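You operate a simulated robot arm through the tools that you are given. There is no shell and no other tool.

You are at the controls of a simulated robot arm. One attempt, no reset.

TASK
Unscrew the sooty spark plug from the engine head and clean it.
Fine: black 21 mm socket and red driver, both put back; the plug cleaner is on, leave the plug in it.

It is judged by the outcome, as a careful person would: the job done as asked, and still so three seconds after it is handed in. It fails if anything else is knocked over, pushed out of place, dropped, spilled or broken.

THE ROBOT
A 7-joint arm with a two-finger parallel gripper, fixed in place. Base frame: the origin is on the floor under the middle of its stand, x ahead of it, y to its left, z up; the work surface is at about z = 0.88. Readings come in m, degrees, newtons and seconds.
With the tool pointing down near the work surface it reaches from about 0.3 to 0.7 m from the base axis. Its first joint turns from -66.0 to 66.0 degrees. Payload 1.57 kg.
The tool frame sits at the grasp point between the pads (the TCP): z along the fingers, y along the line on which they close. The tips reach 0.03 m beyond it. The gripper opens to 0.11 m. The fingers are 0.024 m wide and 0.012 m thick; the gripper's body (0.048 by 0.112 m) begins 0.078 m behind the TCP.
Orientation is told as [roll, pitch, yaw] about the base's x, y, z axes, in that order, counted from this pose: with the fingers straight down and closing along the base's y, the tool's x points along the base's -x, its y along +y and its z along -z.

THE INTERFACE
- The arm moves only by the tool servo_tool. Its arguments are lists of equal length, an entry for each row: "hand": the gripper command, from -1 (shut) to 1 (fully open), values between in proportion; "offset": the shift along the tool's x, y, z in m, a list of three; "delta_rot": the turn, a rotation vector about the tool's x, y, z in degrees, a list of three. In form: {"hand": [hand, ...], "offset": [[dx, dy, dz], ...], "delta_rot": [[ax, ay, az], ...]}. A call has 1 to 20 rows; each row shifts and turns the commanded pose from where the row before left it, along the tool's axes as they then stand. Rows are played at 5 a second. More than 0.05 m and 8.6 degrees between two rows, or a gripper value outside its range, and nothing of the call is played. Where a pose cannot be reached the arm comes as near as it can. A force on the tool above 90 N (or 10 N above the force at the start of the call, whichever is more), or a blocked arm, ends the call early, and 0.2 s more pass. The fingers move at their own pace (about 0.108 m/s each) and stop on an object; they squeeze with about 24 N. The grip force told is the motor's: it shows also when the fingers shut on nothing. Time passes only in rows, and 0.2 s behind the last, so rows that do not move let the fingers close. The reply holds the time, the measured pose of the TCP, the force on the tool along the base axes, the opening and the grip force, in the units named above and with some noise, with the torque about the TCP (base axes, N m) and any sound that the robot's microphone picked up.
- Cameras (640 x 400 px; columns grow to the right, rows downward): "scene" is fixed at [0.1663, -0.3873, 1.4199]; the picture's right is [0.79, -0.61, 0.00], its down [-0.26, -0.34, -0.90] and it looks along [0.55, 0.72, -0.43] (base axes); focal length 355 px, centre (320, 200). "wrist" rides on the gripper at [0.07, 0.016, -0.141] in the tool frame; the picture's right is [-0.23, 0.97, 0.00], its down [-0.85, -0.20, -0.48] and it looks along [-0.47, -0.11, 0.88] (tool axes); focal length 222 px, centre (320, 200). There is no depth. A picture from a camera that has moved, and an enlarged one, comes with that camera's place and axes in the base frame and with its lens.
- grab_frame(camera): a new picture of that camera. It takes no simulated time.
- inspect(camera, box): a new picture of the part [left, top, right, bottom] of that camera's present view, enlarged. It takes no simulated time.
- finish_job(): hands the job in; it is judged then, once.

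Nothing tells you positions but the pictures and the camera data. Unless the task says otherwise, let go and move clear before handing in.

The tools are called after "Call:" as a command line: name --argument value ..., lists and objects as JSON in quotes. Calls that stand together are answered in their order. servo_tool: Moves the arm, as the interface text tells. Its arguments: {"type":"object","properties":{"hand":{"type":"array"},"offset":{"type":"array"},"delta_rot":{"type":"array"}},"required":["hand","offset","delta_rot"]} The other tools are called the same way: grab_frame (camera) takes a picture; inspect (camera, box) takes an enlarged picture of a part of a camera's view; finish_job () hands the job in.

At the start:

```text
time: 0.0
position: [0.3063, 0.2064, 1.2705]
orientation: [0.1, 0.1, 0.1]
force: [-0.5, 1.0, -0.4]
wrist_torque: [0.02, -0.04, -0.02]
width: 0.11
grasp_force: 0.0
```

scene: 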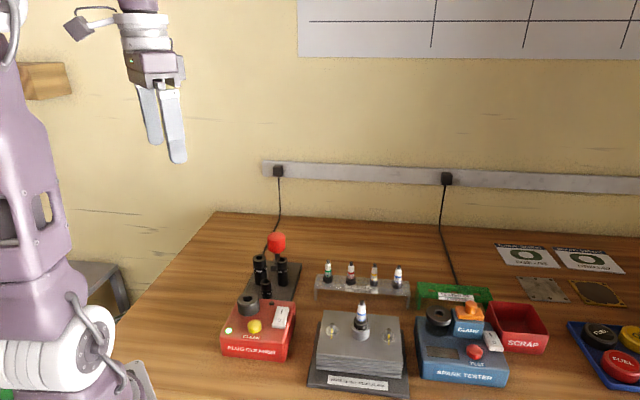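
wrist: 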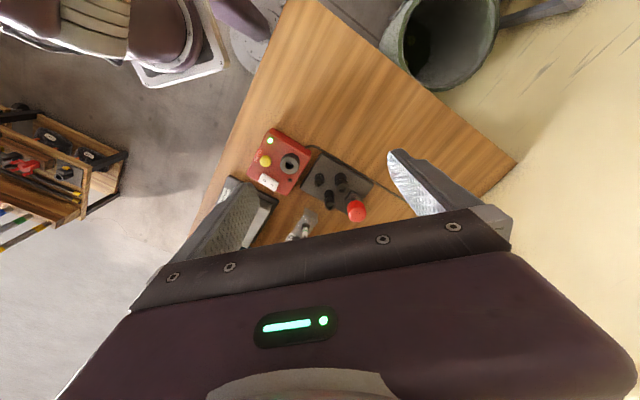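

I see a bench with a plug cleaner (red), an engine head with a plug in it, a spark tester, a socket rack with a red driver, and a rack of plugs. I'll look closer before moving.

Call:
inspect --camera "scene" --box '[210, 220, 330, 295]'

Call:
inspect --camera "scene" --box '[210, 280, 330, 370]'

Call:
inspect --camera "scene" --box '[300, 290, 420, 400]'

Call:
inspect --camera "scene" --box '[300, 250, 420, 320]'

Call:
inspect --camera "wrist" --box '[220, 110, 400, 260]'

```text
5.33 times, centred on (270, 258) of scene
camera zoom: at [0.1663, -0.3873, 1.4199], right [0.79, -0.61, 0.0], down [-0.26, -0.34, -0.9], along [0.55, 0.72, -0.43], focal length 1891 px, centre (587, -107)
```

zoom: 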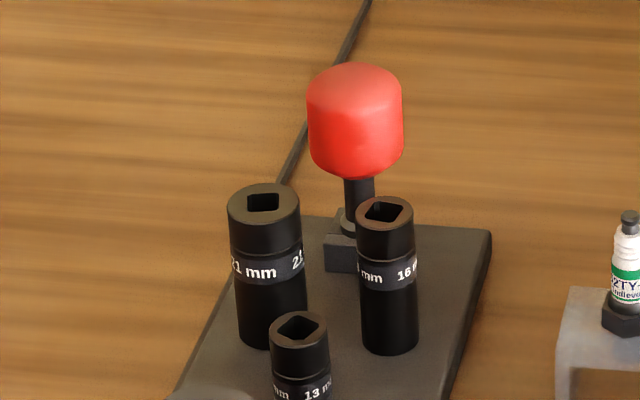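

```text
4.44 times, centred on (270, 325) of scene
camera zoom: at [0.1663, -0.3873, 1.4199], right [0.79, -0.61, 0.0], down [-0.26, -0.34, -0.9], along [0.55, 0.72, -0.43], focal length 1576 px, centre (542, -356)
```

zoom: 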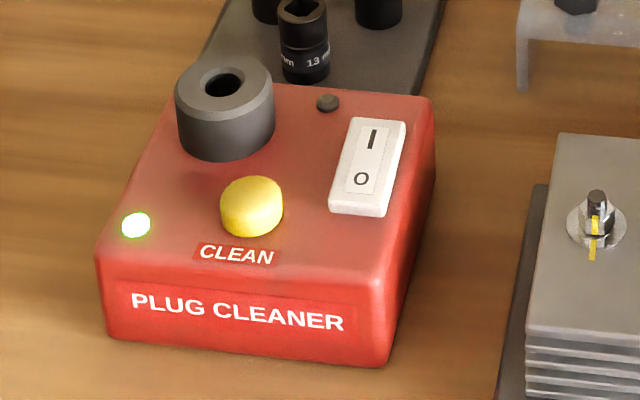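

```text
3.64 times, centred on (360, 345) of scene
camera zoom: at [0.1663, -0.3873, 1.4199], right [0.79, -0.61, 0.0], down [-0.26, -0.34, -0.9], along [0.55, 0.72, -0.43], focal length 1289 px, centre (174, -327)
```

zoom: 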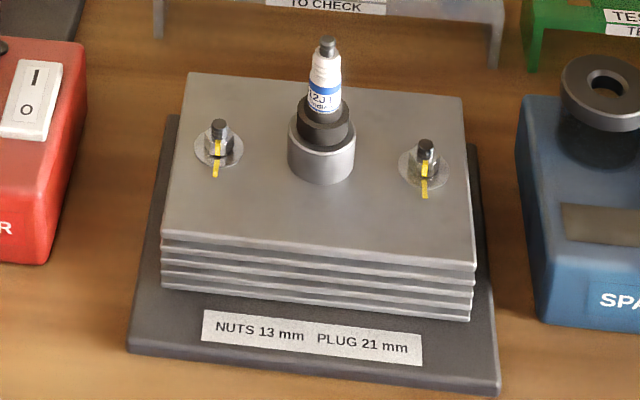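

```text
5.33 times, centred on (360, 285) of scene
camera zoom: at [0.1663, -0.3873, 1.4199], right [0.79, -0.61, 0.0], down [-0.26, -0.34, -0.9], along [0.55, 0.72, -0.43], focal length 1891 px, centre (107, -253)
```

zoom: 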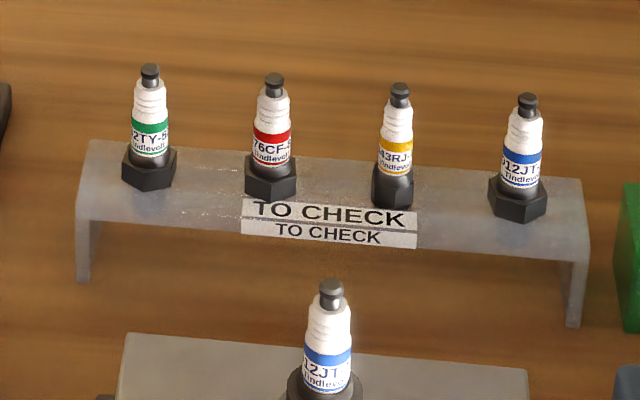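

```text
2.67 times, centred on (310, 185) of wrist
camera zoom: at [0.2356, 0.2222, 1.4119], right [0.23, 0.97, 0.0], down [0.85, -0.2, 0.48], along [0.47, -0.11, -0.88], focal length 592 px, centre (347, 240)
```

zoom: 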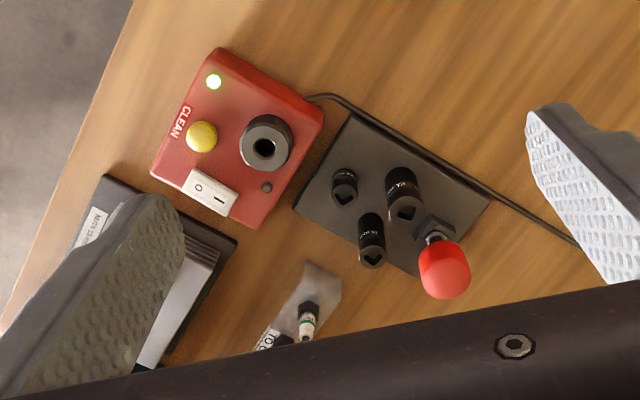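

The bench layout is clear: rack with the 21 mm socket around (0.46, 0.22) and the red driver around (0.52, 0.24), head plug around (0.53, -0.04), and cleaner in front. I'll move the wrist camera over the bench for better views.

Call:
servo_tool --hand '[1, 1, 1, 1, 1]' --offset '[[-0.02, -0.03, 0], [-0.02, -0.03, 0], [-0.02, -0.03, 0], [-0.02, -0.03, 0], [0, 0, 0]]' --delta_rot '[[0, 0, 0], [0, 0, 0], [0, 0, 0], [0, 0, 0], [0, 0, 0]]'

Call:
grab_frame --camera "wrist"

```text
time: 1.2
position: [0.3854, 0.0864, 1.2687]
orientation: [0.0, 0.0, 0.0]
force: [0.2, 0.4, -0.2]
wrist_torque: [0.02, 0.02, 0.03]
width: 0.1099
grasp_force: 0.1
```

```text
taken
camera wrist: at [0.3155, 0.1021, 1.4116], right [0.23, 0.97, 0.0], down [0.86, -0.2, 0.48], along [0.47, -0.11, -0.88], focal length 222 px, centre (320, 200)
```

wrist: 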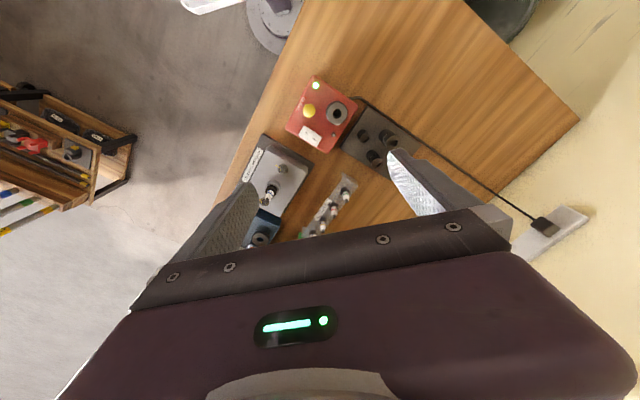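

The view from here shows the cleaner, rack and head together; I'll enlarge the relevant parts to triangulate.

Call:
inspect --camera "wrist" --box '[240, 120, 360, 210]'

Call:
inspect --camera "wrist" --box '[280, 65, 420, 155]'

Call:
inspect --camera "wrist" --box '[330, 90, 450, 180]'

```text
4.44 times, centred on (300, 165) of wrist
camera zoom: at [0.3155, 0.1021, 1.4116], right [0.23, 0.97, 0.0], down [0.86, -0.2, 0.48], along [0.47, -0.11, -0.88], focal length 987 px, centre (409, 356)
```

zoom: 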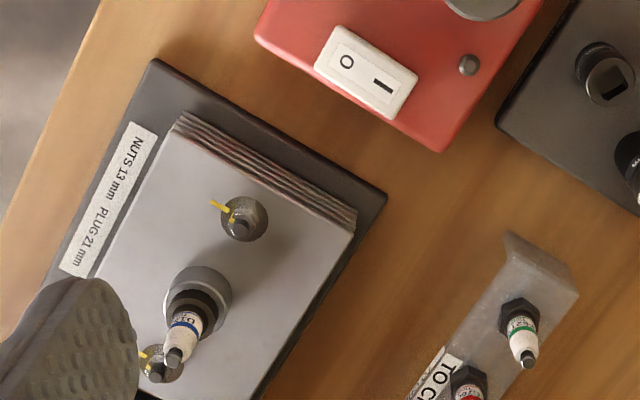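

```text
4.44 times, centred on (350, 110) of wrist
camera zoom: at [0.3155, 0.1021, 1.4116], right [0.23, 0.97, 0.0], down [0.86, -0.2, 0.48], along [0.47, -0.11, -0.88], focal length 987 px, centre (187, 600)
```

zoom: 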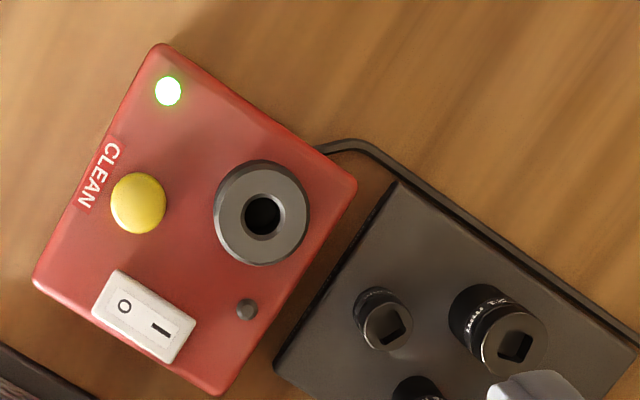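

```text
4.44 times, centred on (390, 135) of wrist
camera zoom: at [0.3155, 0.1021, 1.4116], right [0.23, 0.97, 0.0], down [0.86, -0.2, 0.48], along [0.47, -0.11, -0.88], focal length 987 px, centre (9, 489)
```

zoom: 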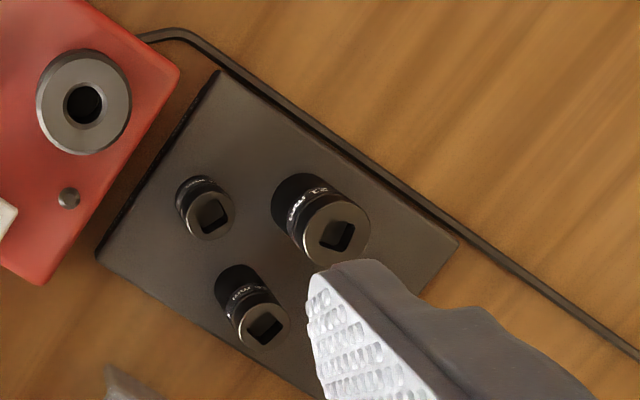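

Triangulated so far: plug top about (0.510, -0.058, 1.003), cleaner hole about (0.382, 0.120, 0.957), CLEAN button about (0.366, 0.068, 0.94), 21 mm socket top about (0.462, 0.220, 0.962). The whole bench is laid out at about 45°. I'll hover above the plug and test how far the wrist can turn.

Call:
servo_tool --hand '[1, 1, 1, 1, 1]' --offset '[[-0.025, -0.036, 0.02], [-0.025, -0.036, 0.02], [-0.025, -0.036, 0.02], [-0.025, -0.036, 0.02], [0, 0, 0]]' --delta_rot '[[0, 0, 0], [0, 0, 0], [0, 0, 0], [0, 0, 0], [0, 0, 0]]'

Call:
servo_tool --hand '[1, 1, 1, 1, 1, 1, 1, 1, 1, 1, 1, 1, 1, 1, 1, 1, 1, 1, 1, 1]' --offset '[[0, 0, 0], [0, 0, 0], [0, 0, 0], [0, 0, 0], [0, 0, 0], [0, 0, 0], [0, 0, 0], [0, 0, 0], [0, 0, 0], [0, 0, 0], [0, 0, 0], [0, 0, 0], [0, 0, 0], [0, 0, 0], [0, 0, 0], [0, 0, 0], [0, 0, 0], [0, 0, 0], [0, 0, 0], [0, 0, 0]]' --delta_rot '[[0, 0, 8.5], [0, 0, 8.5], [0, 0, 8.5], [0, 0, 8.5], [0, 0, 8.5], [0, 0, 8.5], [0, 0, 8.5], [0, 0, 8.5], [0, 0, 8.5], [0, 0, 8.5], [0, 0, 8.5], [0, 0, 8.5], [0, 0, 8.5], [0, 0, 8.5], [0, 0, 8.5], [0, 0, 7.5], [0, 0, 0], [0, 0, 0], [0, 0, 0], [0, 0, 0]]'

Call:
grab_frame --camera "wrist"

Call:
grab_frame --camera "scene"

```text
time: 2.4
position: [0.4861, -0.0597, 1.1897]
orientation: [-0.1, 0.1, -0.1]
force: [0.0, 0.0, 0.1]
wrist_torque: [0.01, 0.0, 0.02]
width: 0.11
grasp_force: 0.1
```

```text
time: 6.6
position: [0.4852, -0.0588, 1.1914]
orientation: [0.0, -0.1, -135.0]
force: [-0.2, 0.9, 0.2]
wrist_torque: [0.01, 0.02, 0.03]
width: 0.1098
grasp_force: 0.1
```

```text
taken
camera wrist: at [0.5459, -0.0205, 1.3322], right [0.53, -0.85, 0.0], down [-0.75, -0.46, 0.48], along [-0.41, -0.25, -0.88], focal length 222 px, centre (320, 200)
```

wrist: 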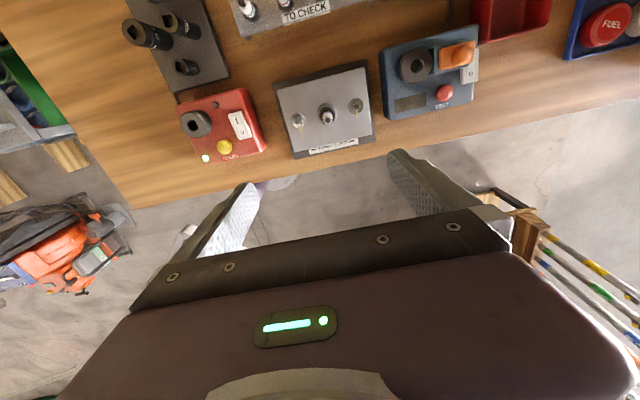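

```text
taken
```

scene: 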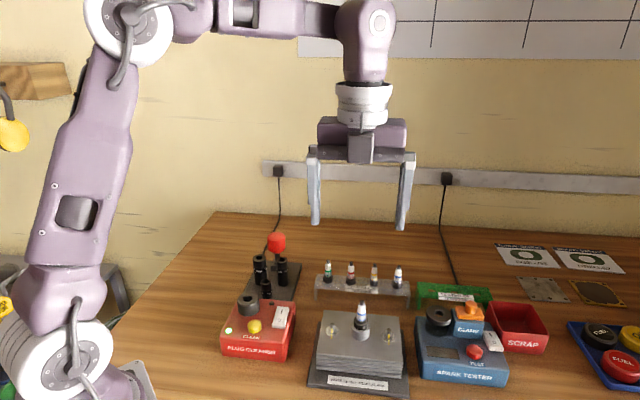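

The wrist reaches yaw -135° with no trouble, and this view looks down well on everything. I'll enlarge the plug, cleaner and rack from here.

Call:
inspect --camera "wrist" --box '[270, 60, 390, 160]'

Call:
inspect --camera "wrist" --box '[110, 0, 240, 90]'

Call:
inspect --camera "wrist" --box '[165, 80, 275, 170]'

Call:
inspect --camera "scene" --box '[335, 295, 395, 345]'

```text
4.00 times, centred on (330, 110) of wrist
camera zoom: at [0.5459, -0.0205, 1.3322], right [0.53, -0.85, 0.0], down [-0.75, -0.46, 0.48], along [-0.41, -0.25, -0.88], focal length 888 px, centre (280, 560)
```

zoom: 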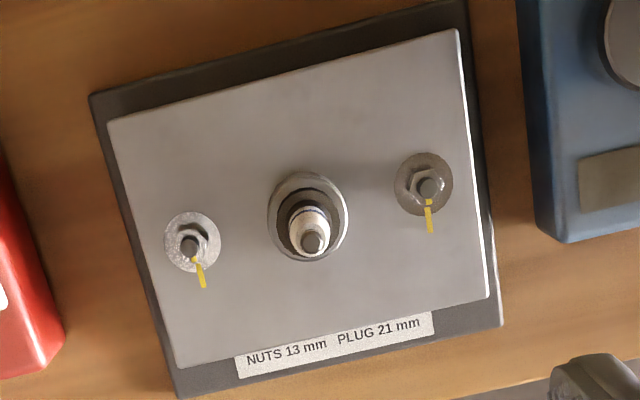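

```text
4.44 times, centred on (175, 45) of wrist
camera zoom: at [0.5459, -0.0205, 1.3322], right [0.53, -0.85, 0.0], down [-0.75, -0.46, 0.48], along [-0.41, -0.25, -0.88], focal length 987 px, centre (964, 889)
```

zoom: 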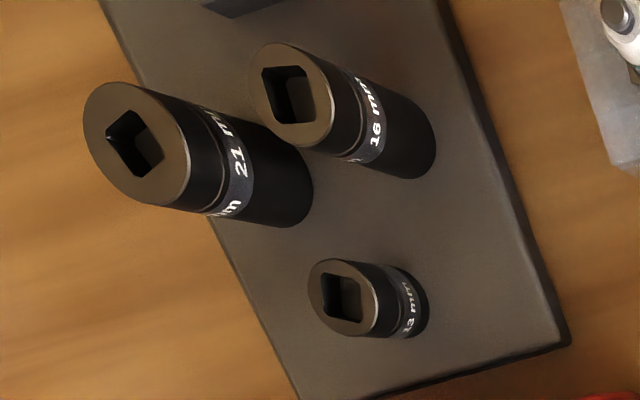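

```text
4.44 times, centred on (220, 125) of wrist
camera zoom: at [0.5459, -0.0205, 1.3322], right [0.53, -0.85, 0.0], down [-0.75, -0.46, 0.48], along [-0.41, -0.25, -0.88], focal length 987 px, centre (764, 533)
```

zoom: 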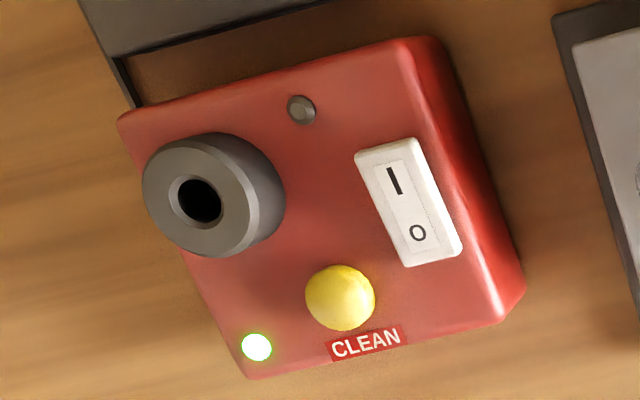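

```text
8.00 times, centred on (365, 320) of scene
camera zoom: at [0.1663, -0.3873, 1.4199], right [0.79, -0.61, 0.0], down [-0.26, -0.34, -0.9], along [0.55, 0.72, -0.43], focal length 2837 px, centre (-40, -760)
```

zoom: 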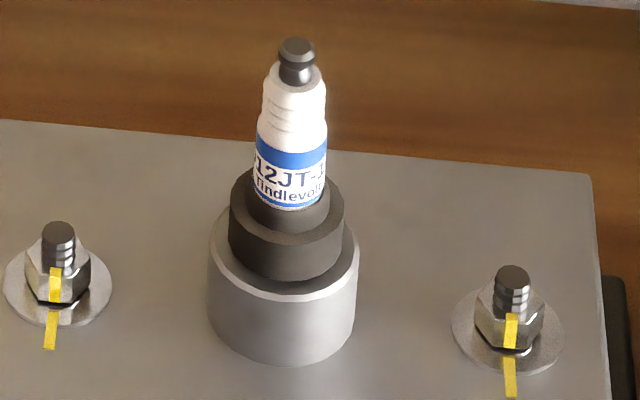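

The 21 mm socket's drive hole seems to have its own yaw, so I want a straight-down view of the socket and driver. I'll move so the wrist camera hangs above the rack.

Call:
servo_tool --hand '[1, 1, 1, 1, 1, 1, 1, 1]' --offset '[[0.01576, -0.03293, 0.00571], [0.01576, -0.03293, 0.00571], [0.01576, -0.03293, 0.00571], [0.01576, -0.03293, 0.00571], [0.01576, -0.03293, 0.00571], [0.01576, -0.03293, 0.00571], [0.01576, -0.03293, 0.00571], [0, 0, 0]]' --delta_rot '[[0, 0, 0], [0, 0, 0], [0, 0, 0], [0, 0, 0], [0, 0, 0], [0, 0, 0], [0, 0, 0], [0, 0, 0]]'

Call:
grab_frame --camera "wrist"

```text
time: 8.4
position: [0.4024, 0.1837, 1.1518]
orientation: [0.0, 0.1, -134.9]
force: [-0.5, -0.3, -0.2]
wrist_torque: [-0.01, 0.0, 0.02]
width: 0.1097
grasp_force: 0.0
```

```text
taken
camera wrist: at [0.4618, 0.2211, 1.292], right [0.53, -0.85, 0.0], down [-0.75, -0.46, 0.48], along [-0.41, -0.25, -0.88], focal length 222 px, centre (320, 200)
```

wrist: 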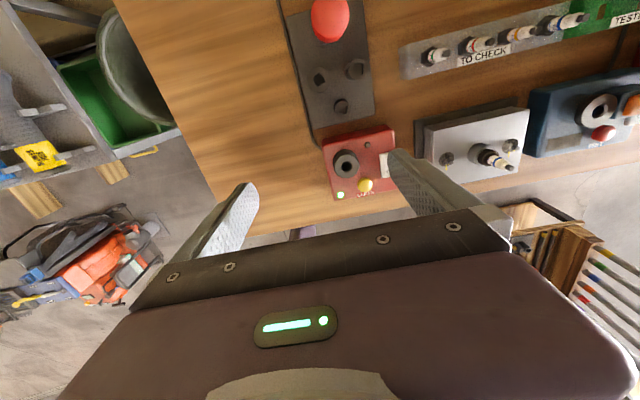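

The camera is now nearly straight above the 21 mm socket, with the driver visible at the top. I'll enlarge both.

Call:
inspect --camera "wrist" --box '[300, 56, 380, 116]'

Call:
inspect --camera "wrist" --box '[280, 0, 400, 75]'

Call:
inspect --camera "scene" --box '[245, 225, 309, 265]'

Call:
inspect --camera "wrist" --box '[326, 136, 366, 161]'

```text
6.67 times, centred on (340, 86) of wrist
camera zoom: at [0.4618, 0.2211, 1.292], right [0.53, -0.85, 0.0], down [-0.75, -0.46, 0.48], along [-0.41, -0.25, -0.88], focal length 1481 px, centre (187, 960)
```

zoom: 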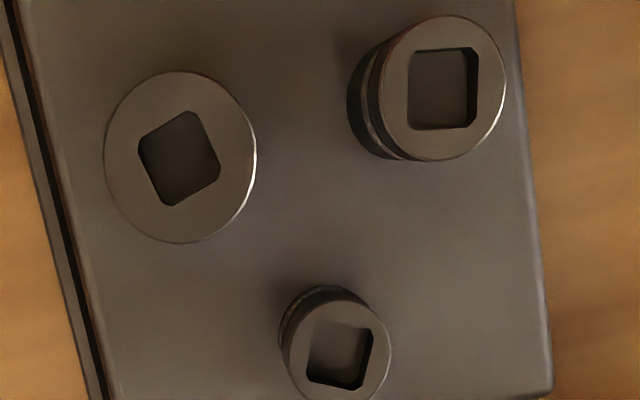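

```text
5.33 times, centred on (340, 38) of wrist
camera zoom: at [0.4618, 0.2211, 1.292], right [0.53, -0.85, 0.0], down [-0.75, -0.46, 0.48], along [-0.41, -0.25, -0.88], focal length 1185 px, centre (213, 1067)
```

zoom: 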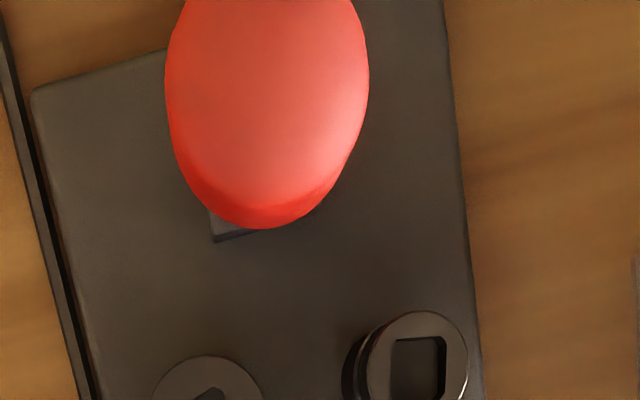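

```text
10.00 times, centred on (277, 245) of scene
camera zoom: at [0.1663, -0.3872, 1.4199], right [0.79, -0.61, 0.0], down [-0.26, -0.34, -0.9], along [0.55, 0.72, -0.43], focal length 3546 px, centre (750, -250)
```

zoom: 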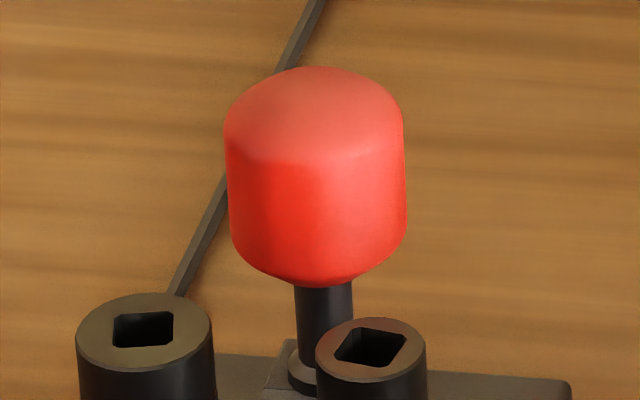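

```text
16.00 times, centred on (346, 148) of wrist
camera zoom: at [0.4618, 0.2211, 1.292], right [0.53, -0.85, 0.0], down [-0.75, -0.46, 0.48], along [-0.41, -0.25, -0.88], focal length 3554 px, centre (-96, 1024)
```

zoom: 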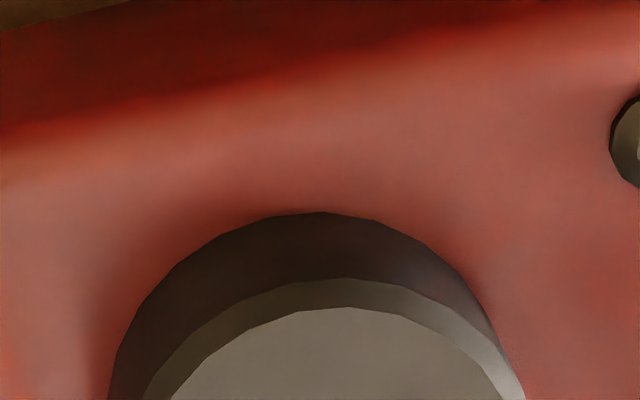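

The 21 mm socket's square sits at about 61° (mod 90) with its centre near (0.459, 0.221). Next I put the camera straight over the driver handle to fix its axis.

Call:
servo_tool --hand '[1, 1, 1]' --offset '[[0.0268, 0.0118, 0.01], [0.0269, 0.0117, 0.01], [0, 0, 0]]' --delta_rot '[[0, 0, 0], [0, 0, 0], [0, 0, 0]]'

Call:
inspect --camera "wrist" --box '[260, 40, 400, 130]'

Call:
grab_frame --camera "wrist"

```text
time: 9.2
position: [0.4565, 0.2048, 1.1301]
orientation: [0.0, 0.0, -135.0]
force: [-0.5, 0.2, 0.2]
wrist_torque: [-0.01, 0.01, -0.05]
width: 0.1099
grasp_force: 0.0
```

```text
4.44 times, centred on (330, 85) of wrist
camera zoom: at [0.5165, 0.2422, 1.2717], right [0.53, -0.85, 0.0], down [-0.75, -0.46, 0.48], along [-0.41, -0.25, -0.88], focal length 987 px, centre (276, 711)
```

zoom: 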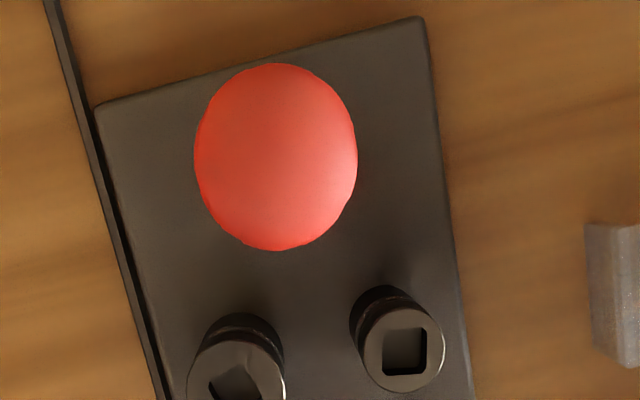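

```text
taken
camera wrist: at [0.5165, 0.2422, 1.2717], right [0.53, -0.85, 0.0], down [-0.75, -0.46, 0.48], along [-0.41, -0.25, -0.88], focal length 222 px, centre (320, 200)
```

wrist: 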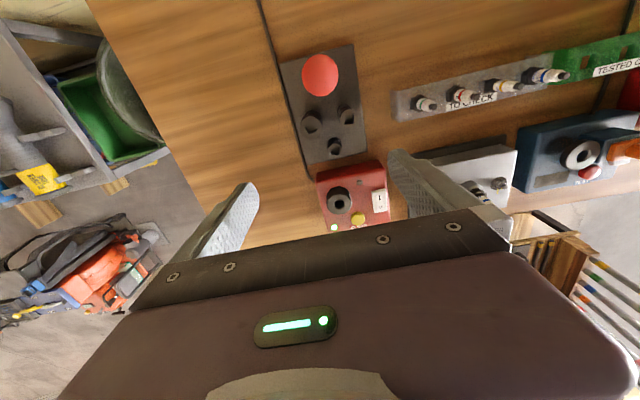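

The driver axis is at about (0.518, 0.243), with a handle 43 mm across spanning z 0.947 to 0.985. I move above it and go down with the fingers open.

Call:
servo_tool --hand '[1, 1, 1, 1]' --offset '[[0.0235, 0.0055, 0], [0.0235, 0.0055, 0], [0.0235, 0.0055, 0], [0, 0, 0]]' --delta_rot '[[0, 0, 0], [0, 0, 0], [0, 0, 0], [0, 0, 0]]'

Call:
grab_frame --camera "wrist"

Call:
grab_frame --camera "scene"

```text
time: 10.2
position: [0.5173, 0.2419, 1.1313]
orientation: [0.0, 0.0, -135.0]
force: [0.4, -0.6, 0.7]
wrist_torque: [0.03, 0.03, -0.02]
width: 0.1101
grasp_force: 0.1
```

```text
taken
camera wrist: at [0.578, 0.2799, 1.2723], right [0.53, -0.85, 0.0], down [-0.75, -0.46, 0.48], along [-0.41, -0.25, -0.88], focal length 222 px, centre (320, 200)
```

wrist: 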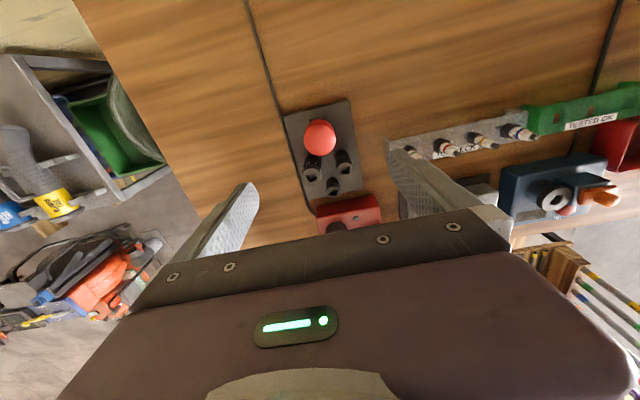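

```text
taken
```

scene: 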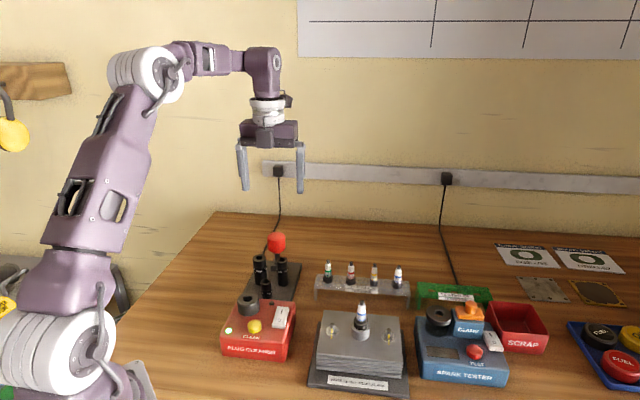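

The handle lies on the tool axis as expected. I go down to grasp height, checking forces on the way.

Call:
servo_tool --hand '[1, 1, 1, 1, 1, 1, 1]' --offset '[[0.001, 0, 0.03], [0, 0, 0.03], [0, 0, 0.03], [0, 0, 0.03], [0, 0, 0.025], [0, 0, 0.02], [0, 0, 0]]' --delta_rot '[[0, 0, 0], [0, 0, 0], [0, 0, 0], [0, 0, 0], [0, 0, 0], [0, 0, 0], [0, 0, 0]]'

Call:
grab_frame --camera "scene"

Call:
inspect --camera "scene" --box '[230, 190, 326, 250]'

```text
time: 11.8
position: [0.5183, 0.243, 0.9662]
orientation: [0.0, -0.1, -135.1]
force: [0.3, 0.1, -0.2]
wrist_torque: [0.02, 0.02, 0.0]
width: 0.1099
grasp_force: 0.1
```

```text
taken
```

scene: 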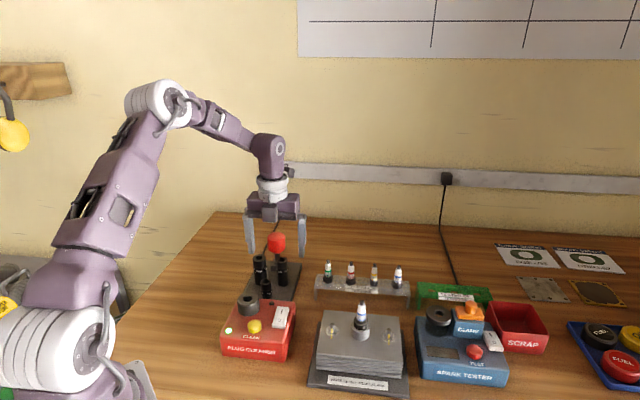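

```text
6.67 times, centred on (278, 220) of scene
camera zoom: at [0.1663, -0.3873, 1.4199], right [0.79, -0.61, 0.0], down [-0.26, -0.34, -0.9], along [0.55, 0.72, -0.43], focal length 2364 px, centre (600, 67)
```

zoom: 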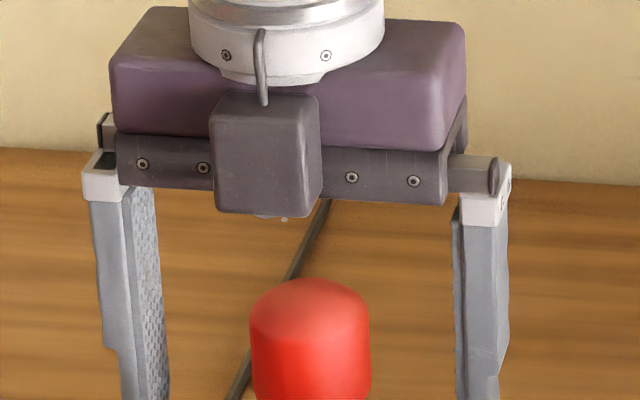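

Both fingers straddle the handle with no contact so far. I close on it and read the forces to check the centring.

Call:
servo_tool --hand '[0.2, -1, -1, -1, -1]' --offset '[[0, 0, 0], [0, 0, 0], [0, 0, 0], [0, 0, 0], [0, 0, 0]]' --delta_rot '[[0, 0, 0], [0, 0, 0], [0, 0, 0], [0, 0, 0], [0, 0, 0]]'

Call:
inspect --camera "scene" --box '[230, 205, 326, 265]'

```text
time: 13.0
position: [0.5175, 0.2431, 0.9662]
orientation: [0.0, 0.0, -135.0]
force: [1.0, -0.6, -0.3]
wrist_torque: [-0.01, -0.04, -0.02]
width: 0.0414
grasp_force: 23.7
```

```text
6.67 times, centred on (278, 235) of scene
camera zoom: at [0.1663, -0.3873, 1.4199], right [0.79, -0.61, 0.0], down [-0.26, -0.34, -0.9], along [0.55, 0.72, -0.43], focal length 2364 px, centre (600, -33)
```

zoom: 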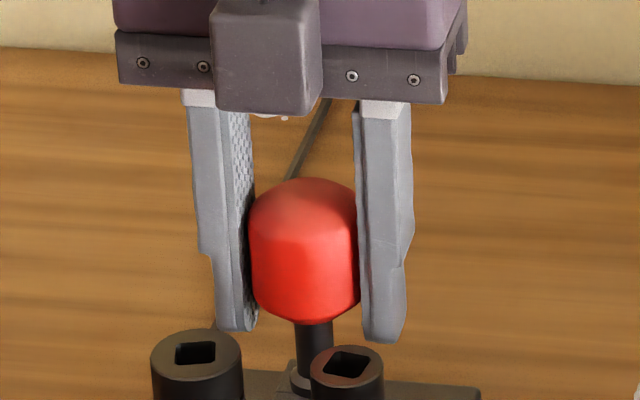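

The handle is gripped at 41 mm with almost no side load. I lift it straight up and look at the drive tip.

Call:
servo_tool --hand '[-1, -1, -1, -1, -1, -1]' --offset '[[0, 0, -0.015], [0, 0, -0.02], [0, 0, -0.025], [0, 0, -0.03], [0, 0, -0.03], [0, 0, 0]]' --delta_rot '[[0, 0, 0], [0, 0, 0], [0, 0, 0], [0, 0, 0], [0, 0, 0], [0, 0, 0]]'

Call:
grab_frame --camera "scene"

Call:
inspect --camera "scene" --box '[230, 170, 326, 230]'

Call:
grab_frame --camera "wrist"

```text
time: 14.4
position: [0.5179, 0.2418, 1.0862]
orientation: [-0.1, 0.0, -135.0]
force: [-0.2, 0.5, -1.6]
wrist_torque: [-0.01, 0.0, -0.01]
width: 0.0414
grasp_force: 23.9
```

```text
taken
```

scene: 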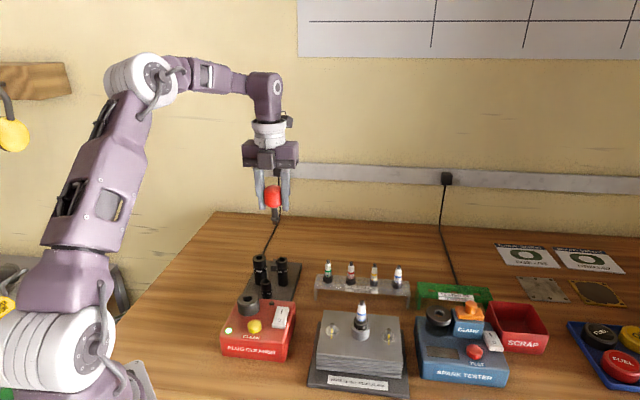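

```text
6.67 times, centred on (278, 200) of scene
camera zoom: at [0.1663, -0.3872, 1.4199], right [0.79, -0.61, 0.0], down [-0.26, -0.34, -0.9], along [0.55, 0.72, -0.43], focal length 2364 px, centre (600, 200)
```

zoom: 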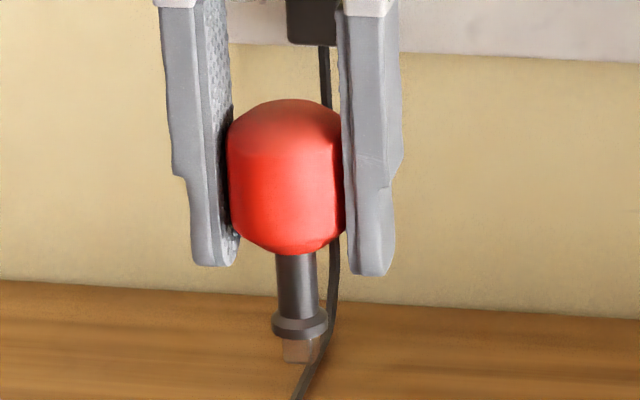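

```text
taken
camera wrist: at [0.5782, 0.2802, 1.2281], right [0.53, -0.85, 0.0], down [-0.75, -0.46, 0.48], along [-0.41, -0.25, -0.88], focal length 222 px, centre (320, 200)
```

wrist: 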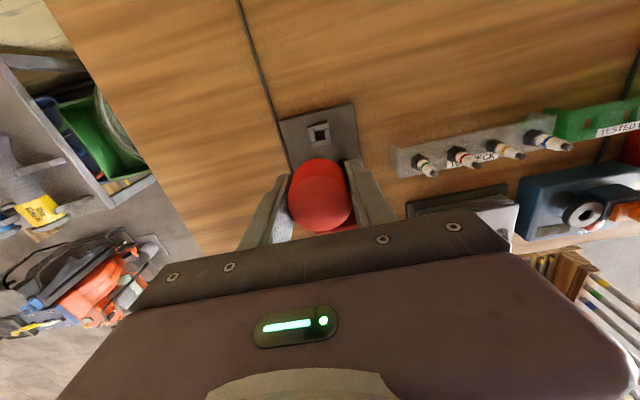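

The driver came out cleanly. I enlarge its square tip and the empty holder to compare their yaw.

Call:
inspect --camera "scene" --box '[263, 208, 287, 228]'

Call:
inspect --camera "wrist" --box '[270, 95, 366, 165]'

```text
16.00 times, centred on (275, 218) of scene
camera zoom: at [0.1663, -0.3872, 1.4199], right [0.79, -0.61, 0.0], down [-0.26, -0.34, -0.9], along [0.55, 0.72, -0.43], focal length 5673 px, centre (1040, -88)
```

zoom: 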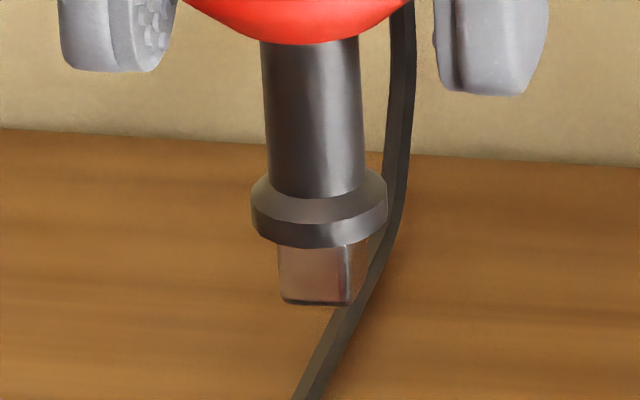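

```text
5.71 times, centred on (318, 130) of wrist
camera zoom: at [0.5782, 0.2802, 1.2281], right [0.53, -0.85, 0.0], down [-0.75, -0.46, 0.48], along [-0.41, -0.25, -0.88], focal length 1269 px, centre (331, 600)
```

zoom: 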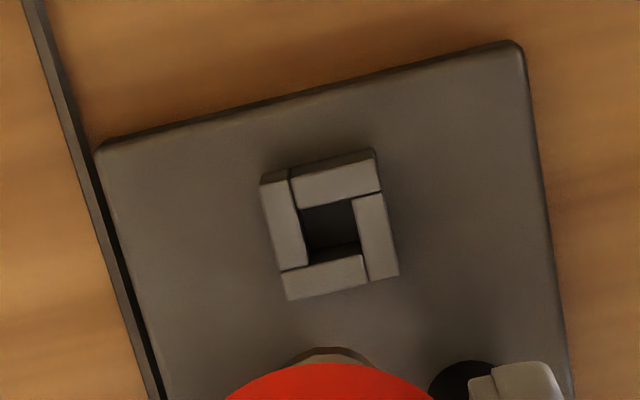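

The driver's square is aligned with the rack (45°), so turning +16° will match the socket's square at 61°. I move over the 21 mm socket, turn, and drop to just above it to check.

Call:
servo_tool --hand '[-1, -1, -1, -1, -1, -1]' --offset '[[-0.0285, -0.013, 0], [-0.0286, -0.013, 0], [0, 0, 0], [0, 0, 0], [0, 0, 0.03], [0, 0, 0.015]]' --delta_rot '[[0, 0, 0], [0, 0, 0], [0, 0, -8], [0, 0, -8], [0, 0, 0], [0, 0, 0]]'

Call:
grab_frame --camera "scene"

Call:
inspect --camera "scene" --box '[240, 235, 288, 270]'

Call:
grab_frame --camera "wrist"

```text
time: 15.8
position: [0.4601, 0.2206, 1.04]
orientation: [0.0, 0.0, -119.1]
force: [0.1, 0.5, -1.5]
wrist_torque: [0.0, 0.0, 0.04]
width: 0.0412
grasp_force: 24.5
```

```text
taken
```

scene: 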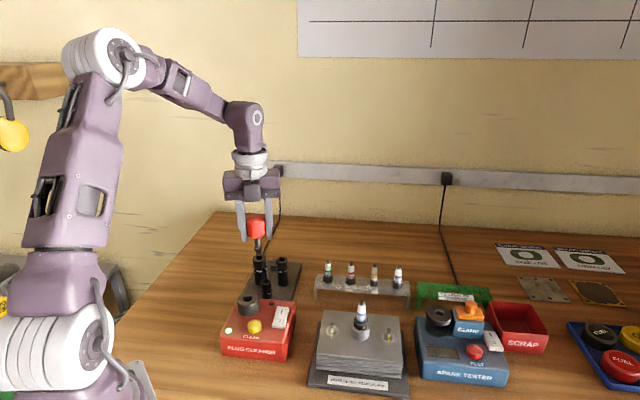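

```text
11.43 times, centred on (264, 252) of scene
camera zoom: at [0.1663, -0.3872, 1.4199], right [0.79, -0.61, 0.0], down [-0.26, -0.34, -0.9], along [0.55, 0.72, -0.43], focal length 4052 px, centre (960, -400)
```

zoom: 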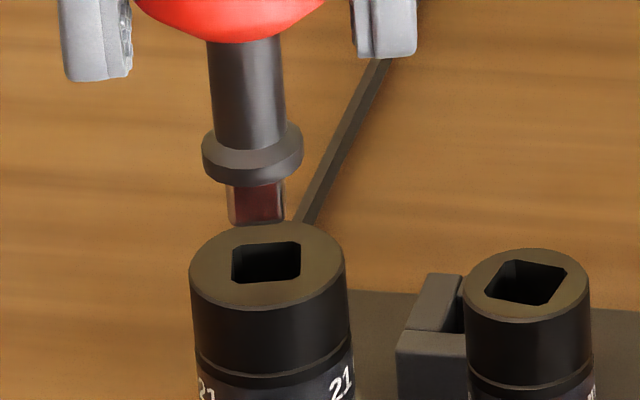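

```text
taken
camera wrist: at [0.5067, 0.2736, 1.1817], right [0.74, -0.67, 0.0], down [-0.59, -0.65, 0.48], along [-0.32, -0.36, -0.88], focal length 222 px, centre (320, 200)
```

wrist: 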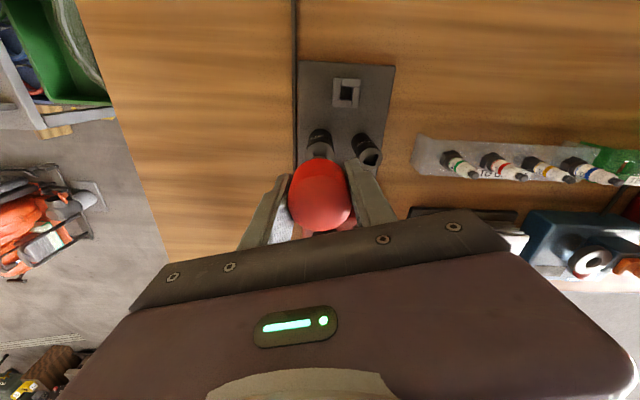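

The tip sits about 1 mm left of the socket's hole, with matching height and yaw. I correct that and lower gently, watching the force.

Call:
servo_tool --hand '[-1, -1, -1, -1, -1, -1]' --offset '[[0, 0.0013, 0], [0, 0, 0.004], [0, 0, 0.004], [0, 0, 0.004], [0, 0, 0.003], [0, 0, 0]]' --delta_rot '[[0, 0, 0], [0, 0, 0], [0, 0, 0], [0, 0, 0], [0, 0, 0], [0, 0, 0]]'

Call:
inspect --camera "scene" --box '[240, 235, 288, 270]'

```text
time: 17.2
position: [0.4611, 0.221, 1.0259]
orientation: [0.0, 0.0, -119.0]
force: [-0.3, 0.5, -1.5]
wrist_torque: [-0.05, -0.03, 0.0]
width: 0.0414
grasp_force: 24.5
```

```text
11.43 times, centred on (264, 252) of scene
camera zoom: at [0.1663, -0.3872, 1.4199], right [0.79, -0.61, 0.0], down [-0.26, -0.34, -0.9], along [0.55, 0.72, -0.43], focal length 4052 px, centre (960, -400)
```

zoom: 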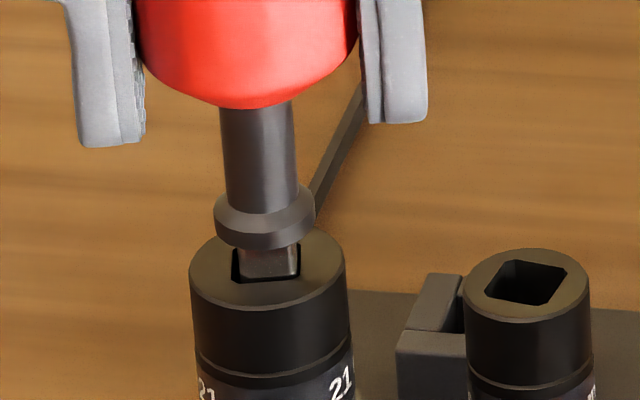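

The tip is lined up with the hole and starting in with no force. I keep lowering until the collar seats.

Call:
servo_tool --hand '[-1, -1, -1, -1, -1]' --offset '[[0, 0, 0.003], [0, 0, 0.003], [0, 0, 0.002], [0, 0, 0.002], [0, 0, 0]]' --delta_rot '[[0, 0, 0], [0, 0, 0], [0, 0, 0], [0, 0, 0], [0, 0, 0]]'

Call:
inspect --camera "scene" --box '[240, 235, 288, 270]'

```text
time: 18.4
position: [0.4615, 0.2205, 1.0158]
orientation: [0.0, 0.1, -119.0]
force: [-2.9, -0.6, 16.3]
wrist_torque: [-0.03, 0.21, 0.01]
width: 0.0415
grasp_force: 24.0
```

```text
11.43 times, centred on (264, 252) of scene
camera zoom: at [0.166, -0.3874, 1.4199], right [0.79, -0.61, 0.0], down [-0.26, -0.34, -0.9], along [0.55, 0.72, -0.43], focal length 4052 px, centre (960, -400)
```

zoom: 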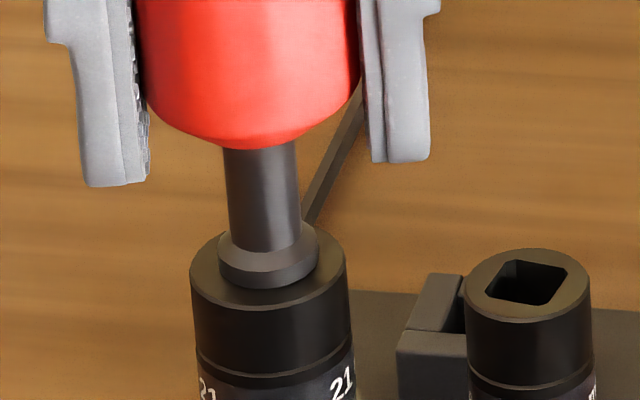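

The collar is seated on the socket with 16 N. I press slightly more for the detent, then lift a little and see whether the socket follows.

Call:
servo_tool --hand '[-1, -1, -1, -1, -1, -1]' --offset '[[0, 0, 0.001], [0, 0, 0], [0, 0, -0.003], [0, 0, -0.005], [0, 0, -0.007], [0, 0, 0]]' --delta_rot '[[0, 0, 0], [0, 0, 0], [0, 0, 0], [0, 0, 0], [0, 0, 0], [0, 0, 0]]'

Call:
inspect --camera "scene" --box '[230, 220, 302, 280]'

```text
time: 19.8
position: [0.4607, 0.2206, 1.0296]
orientation: [0.0, 0.0, -119.0]
force: [-0.3, -1.5, -2.0]
wrist_torque: [0.0, -0.01, 0.01]
width: 0.0414
grasp_force: 23.7
```

```text
6.67 times, centred on (266, 250) of scene
camera zoom: at [0.1663, -0.3872, 1.4199], right [0.79, -0.61, 0.0], down [-0.26, -0.34, -0.9], along [0.55, 0.72, -0.43], focal length 2364 px, centre (680, -133)
```

zoom: 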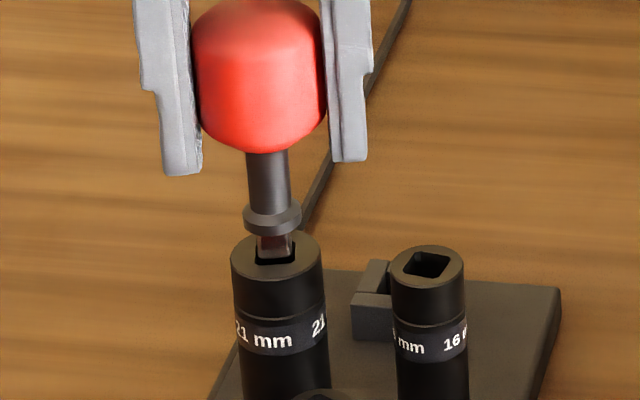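

The socket stayed behind, so the driver doesn't hold it yet. I'll re-seat with a firmer push and listen for a click.

Call:
servo_tool --hand '[-1, -1, -1, -1, -1, -1]' --offset '[[0, 0, 0.007], [0, 0, 0.005], [0, 0, 0.003], [0, 0, 0.001], [0, 0, 0.001], [0, 0, 0]]' --delta_rot '[[0, 0, 0], [0, 0, 0], [0, 0, 0], [0, 0, 0], [0, 0, 0], [0, 0, 0]]'

```text
time: 21.2
position: [0.4607, 0.2212, 1.0137]
orientation: [0.2, 0.2, -119.0]
force: [-1.4, 3.8, 39.6]
wrist_torque: [0.32, 0.06, 0.02]
width: 0.0416
grasp_force: 24.1
```

Call:
servo_tool --hand '[-1, -1, -1, -1]' --offset '[[0, 0, -0.004], [0, 0, -0.006], [0, 0, -0.006], [0, 0, 0]]' --delta_rot '[[0, 0, 0], [0, 0, 0], [0, 0, 0], [0, 0, 0]]'

Call:
inspect --camera "scene" --box '[230, 220, 302, 280]'

```text
time: 22.2
position: [0.4601, 0.2202, 1.0292]
orientation: [0.0, 0.0, -119.0]
force: [0.3, 0.0, -1.5]
wrist_torque: [0.01, -0.01, -0.01]
width: 0.0413
grasp_force: 23.5
```

```text
6.67 times, centred on (266, 250) of scene
camera zoom: at [0.1663, -0.3872, 1.4199], right [0.79, -0.61, 0.0], down [-0.26, -0.34, -0.9], along [0.55, 0.72, -0.43], focal length 2364 px, centre (680, -133)
```

zoom: 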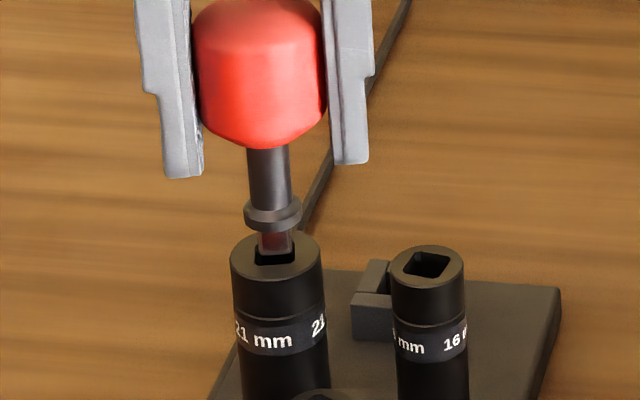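

There is no detent on this driver, so the socket must be set on the plug by the gripper. I put the driver back in its holder first by retracing the same commanded path.

Call:
servo_tool --hand '[-1, -1, -1, -1, -1, -1, -1, -1]' --offset '[[0, 0, -0.02], [0, 0, -0.02], [0, -0.0013, -0.017], [0, 0, 0], [0, 0, 0], [0.0285, 0.013, 0], [0.0286, 0.013, 0], [0, 0, 0]]' --delta_rot '[[0, 0, 0], [0, 0, 0], [0, 0, 0], [0, 0, 8], [0, 0, 8], [0, 0, 0], [0, 0, 0], [0, 0, 0]]'

Call:
servo_tool --hand '[-1, -1, -1, -1, -1, -1, -1]' --offset '[[0, 0, 0.025], [0, 0, 0.025], [0, 0, 0.02], [0, 0, 0.015], [0, 0, 0.01], [0, 0, 0.008], [0, 0, 0]]' --delta_rot '[[0, 0, 0], [0, 0, 0], [0, 0, 0], [0, 0, 0], [0, 0, 0], [0, 0, 0], [0, 0, 0]]'

Call:
inspect --camera "scene" --box '[245, 210, 317, 270]'

```text
time: 24.0
position: [0.5188, 0.2424, 1.0856]
orientation: [0.0, 0.0, -135.2]
force: [-0.6, -0.5, -1.5]
wrist_torque: [0.0, -0.02, 0.0]
width: 0.0414
grasp_force: 24.1
```

```text
time: 25.6
position: [0.518, 0.2433, 0.9828]
orientation: [0.0, 0.0, -135.0]
force: [0.1, -0.2, -1.6]
wrist_torque: [-0.02, 0.0, 0.01]
width: 0.0416
grasp_force: 24.1
```

```text
6.67 times, centred on (281, 240) of scene
camera zoom: at [0.1663, -0.3872, 1.4199], right [0.79, -0.61, 0.0], down [-0.26, -0.34, -0.9], along [0.55, 0.72, -0.43], focal length 2364 px, centre (580, -67)
```

zoom: 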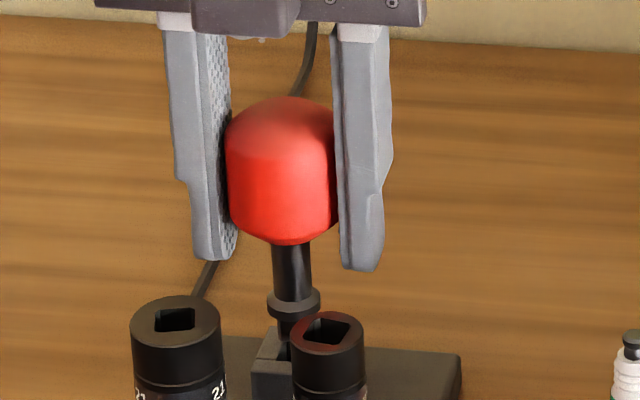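

The driver's tip is entering the holder without resistance. I lower it the rest of the way.

Call:
servo_tool --hand '[-1, -1, -1, -1, -1]' --offset '[[0, 0, 0.006], [0, 0, 0.005], [0, 0, 0.004], [0, 0, 0.002], [0, 0, 0]]' --delta_rot '[[0, 0, 0], [0, 0, 0], [0, 0, 0], [0, 0, 0], [0, 0, 0]]'

Call:
inspect --camera "scene" --box '[245, 210, 317, 270]'

```text
time: 26.8
position: [0.5183, 0.2438, 0.9656]
orientation: [0.0, -0.1, -134.9]
force: [-0.6, -0.1, -1.8]
wrist_torque: [0.03, -0.01, 0.01]
width: 0.0415
grasp_force: 23.8
```

```text
6.67 times, centred on (281, 240) of scene
camera zoom: at [0.1663, -0.3872, 1.4199], right [0.79, -0.61, 0.0], down [-0.26, -0.34, -0.9], along [0.55, 0.72, -0.43], focal length 2364 px, centre (580, -67)
```

zoom: 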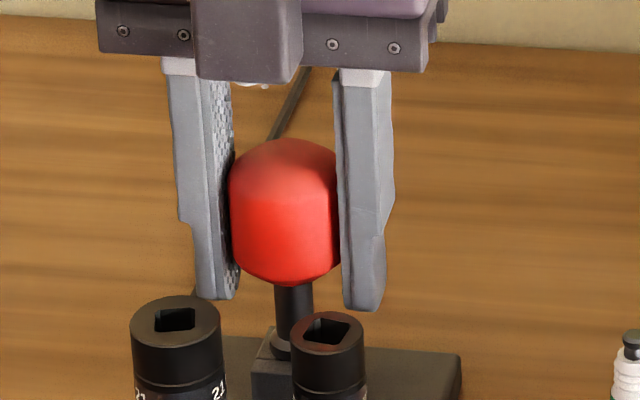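

Seated visually but still carrying its weight, so I lower by another couple of millimetres until it bears on the holder.

Call:
servo_tool --hand '[-1, -1, -1]' --offset '[[0, 0, 0.001], [0, 0, 0.001], [0, 0, 0]]' --delta_rot '[[0, 0, 0], [0, 0, 0], [0, 0, 0]]'

```text
time: 27.6
position: [0.5182, 0.2429, 0.9632]
orientation: [0.1, 0.0, -135.0]
force: [0.4, 0.7, -1.5]
wrist_torque: [-0.02, 0.01, -0.02]
width: 0.0417
grasp_force: 24.2
```

Call:
servo_tool --hand '[-1, -1, -1]' --offset '[[0, 0, 0.001], [0, 0, 0.001], [0, 0, 0]]' --delta_rot '[[0, 0, 0], [0, 0, 0], [0, 0, 0]]'

Call:
inspect --camera "scene" --box '[262, 240, 294, 265]'

```text
time: 28.4
position: [0.5181, 0.2431, 0.9629]
orientation: [0.0, 0.1, -135.0]
force: [-8.6, -3.5, 33.3]
wrist_torque: [0.11, 0.21, 0.01]
width: 0.0413
grasp_force: 24.1
```

```text
16.00 times, centred on (278, 252) of scene
camera zoom: at [0.1655, -0.3876, 1.4199], right [0.79, -0.61, 0.0], down [-0.26, -0.34, -0.9], along [0.55, 0.72, -0.43], focal length 5673 px, centre (992, -640)
```

zoom: 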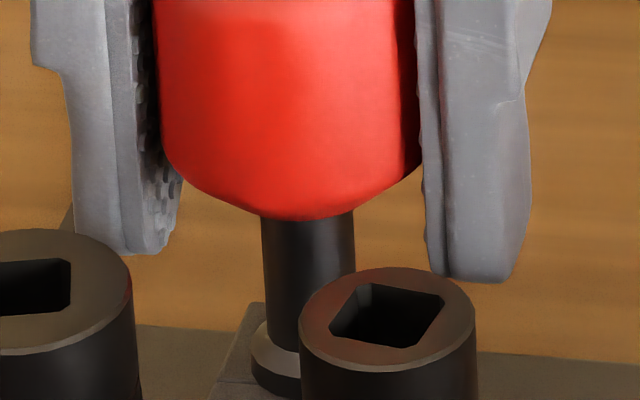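

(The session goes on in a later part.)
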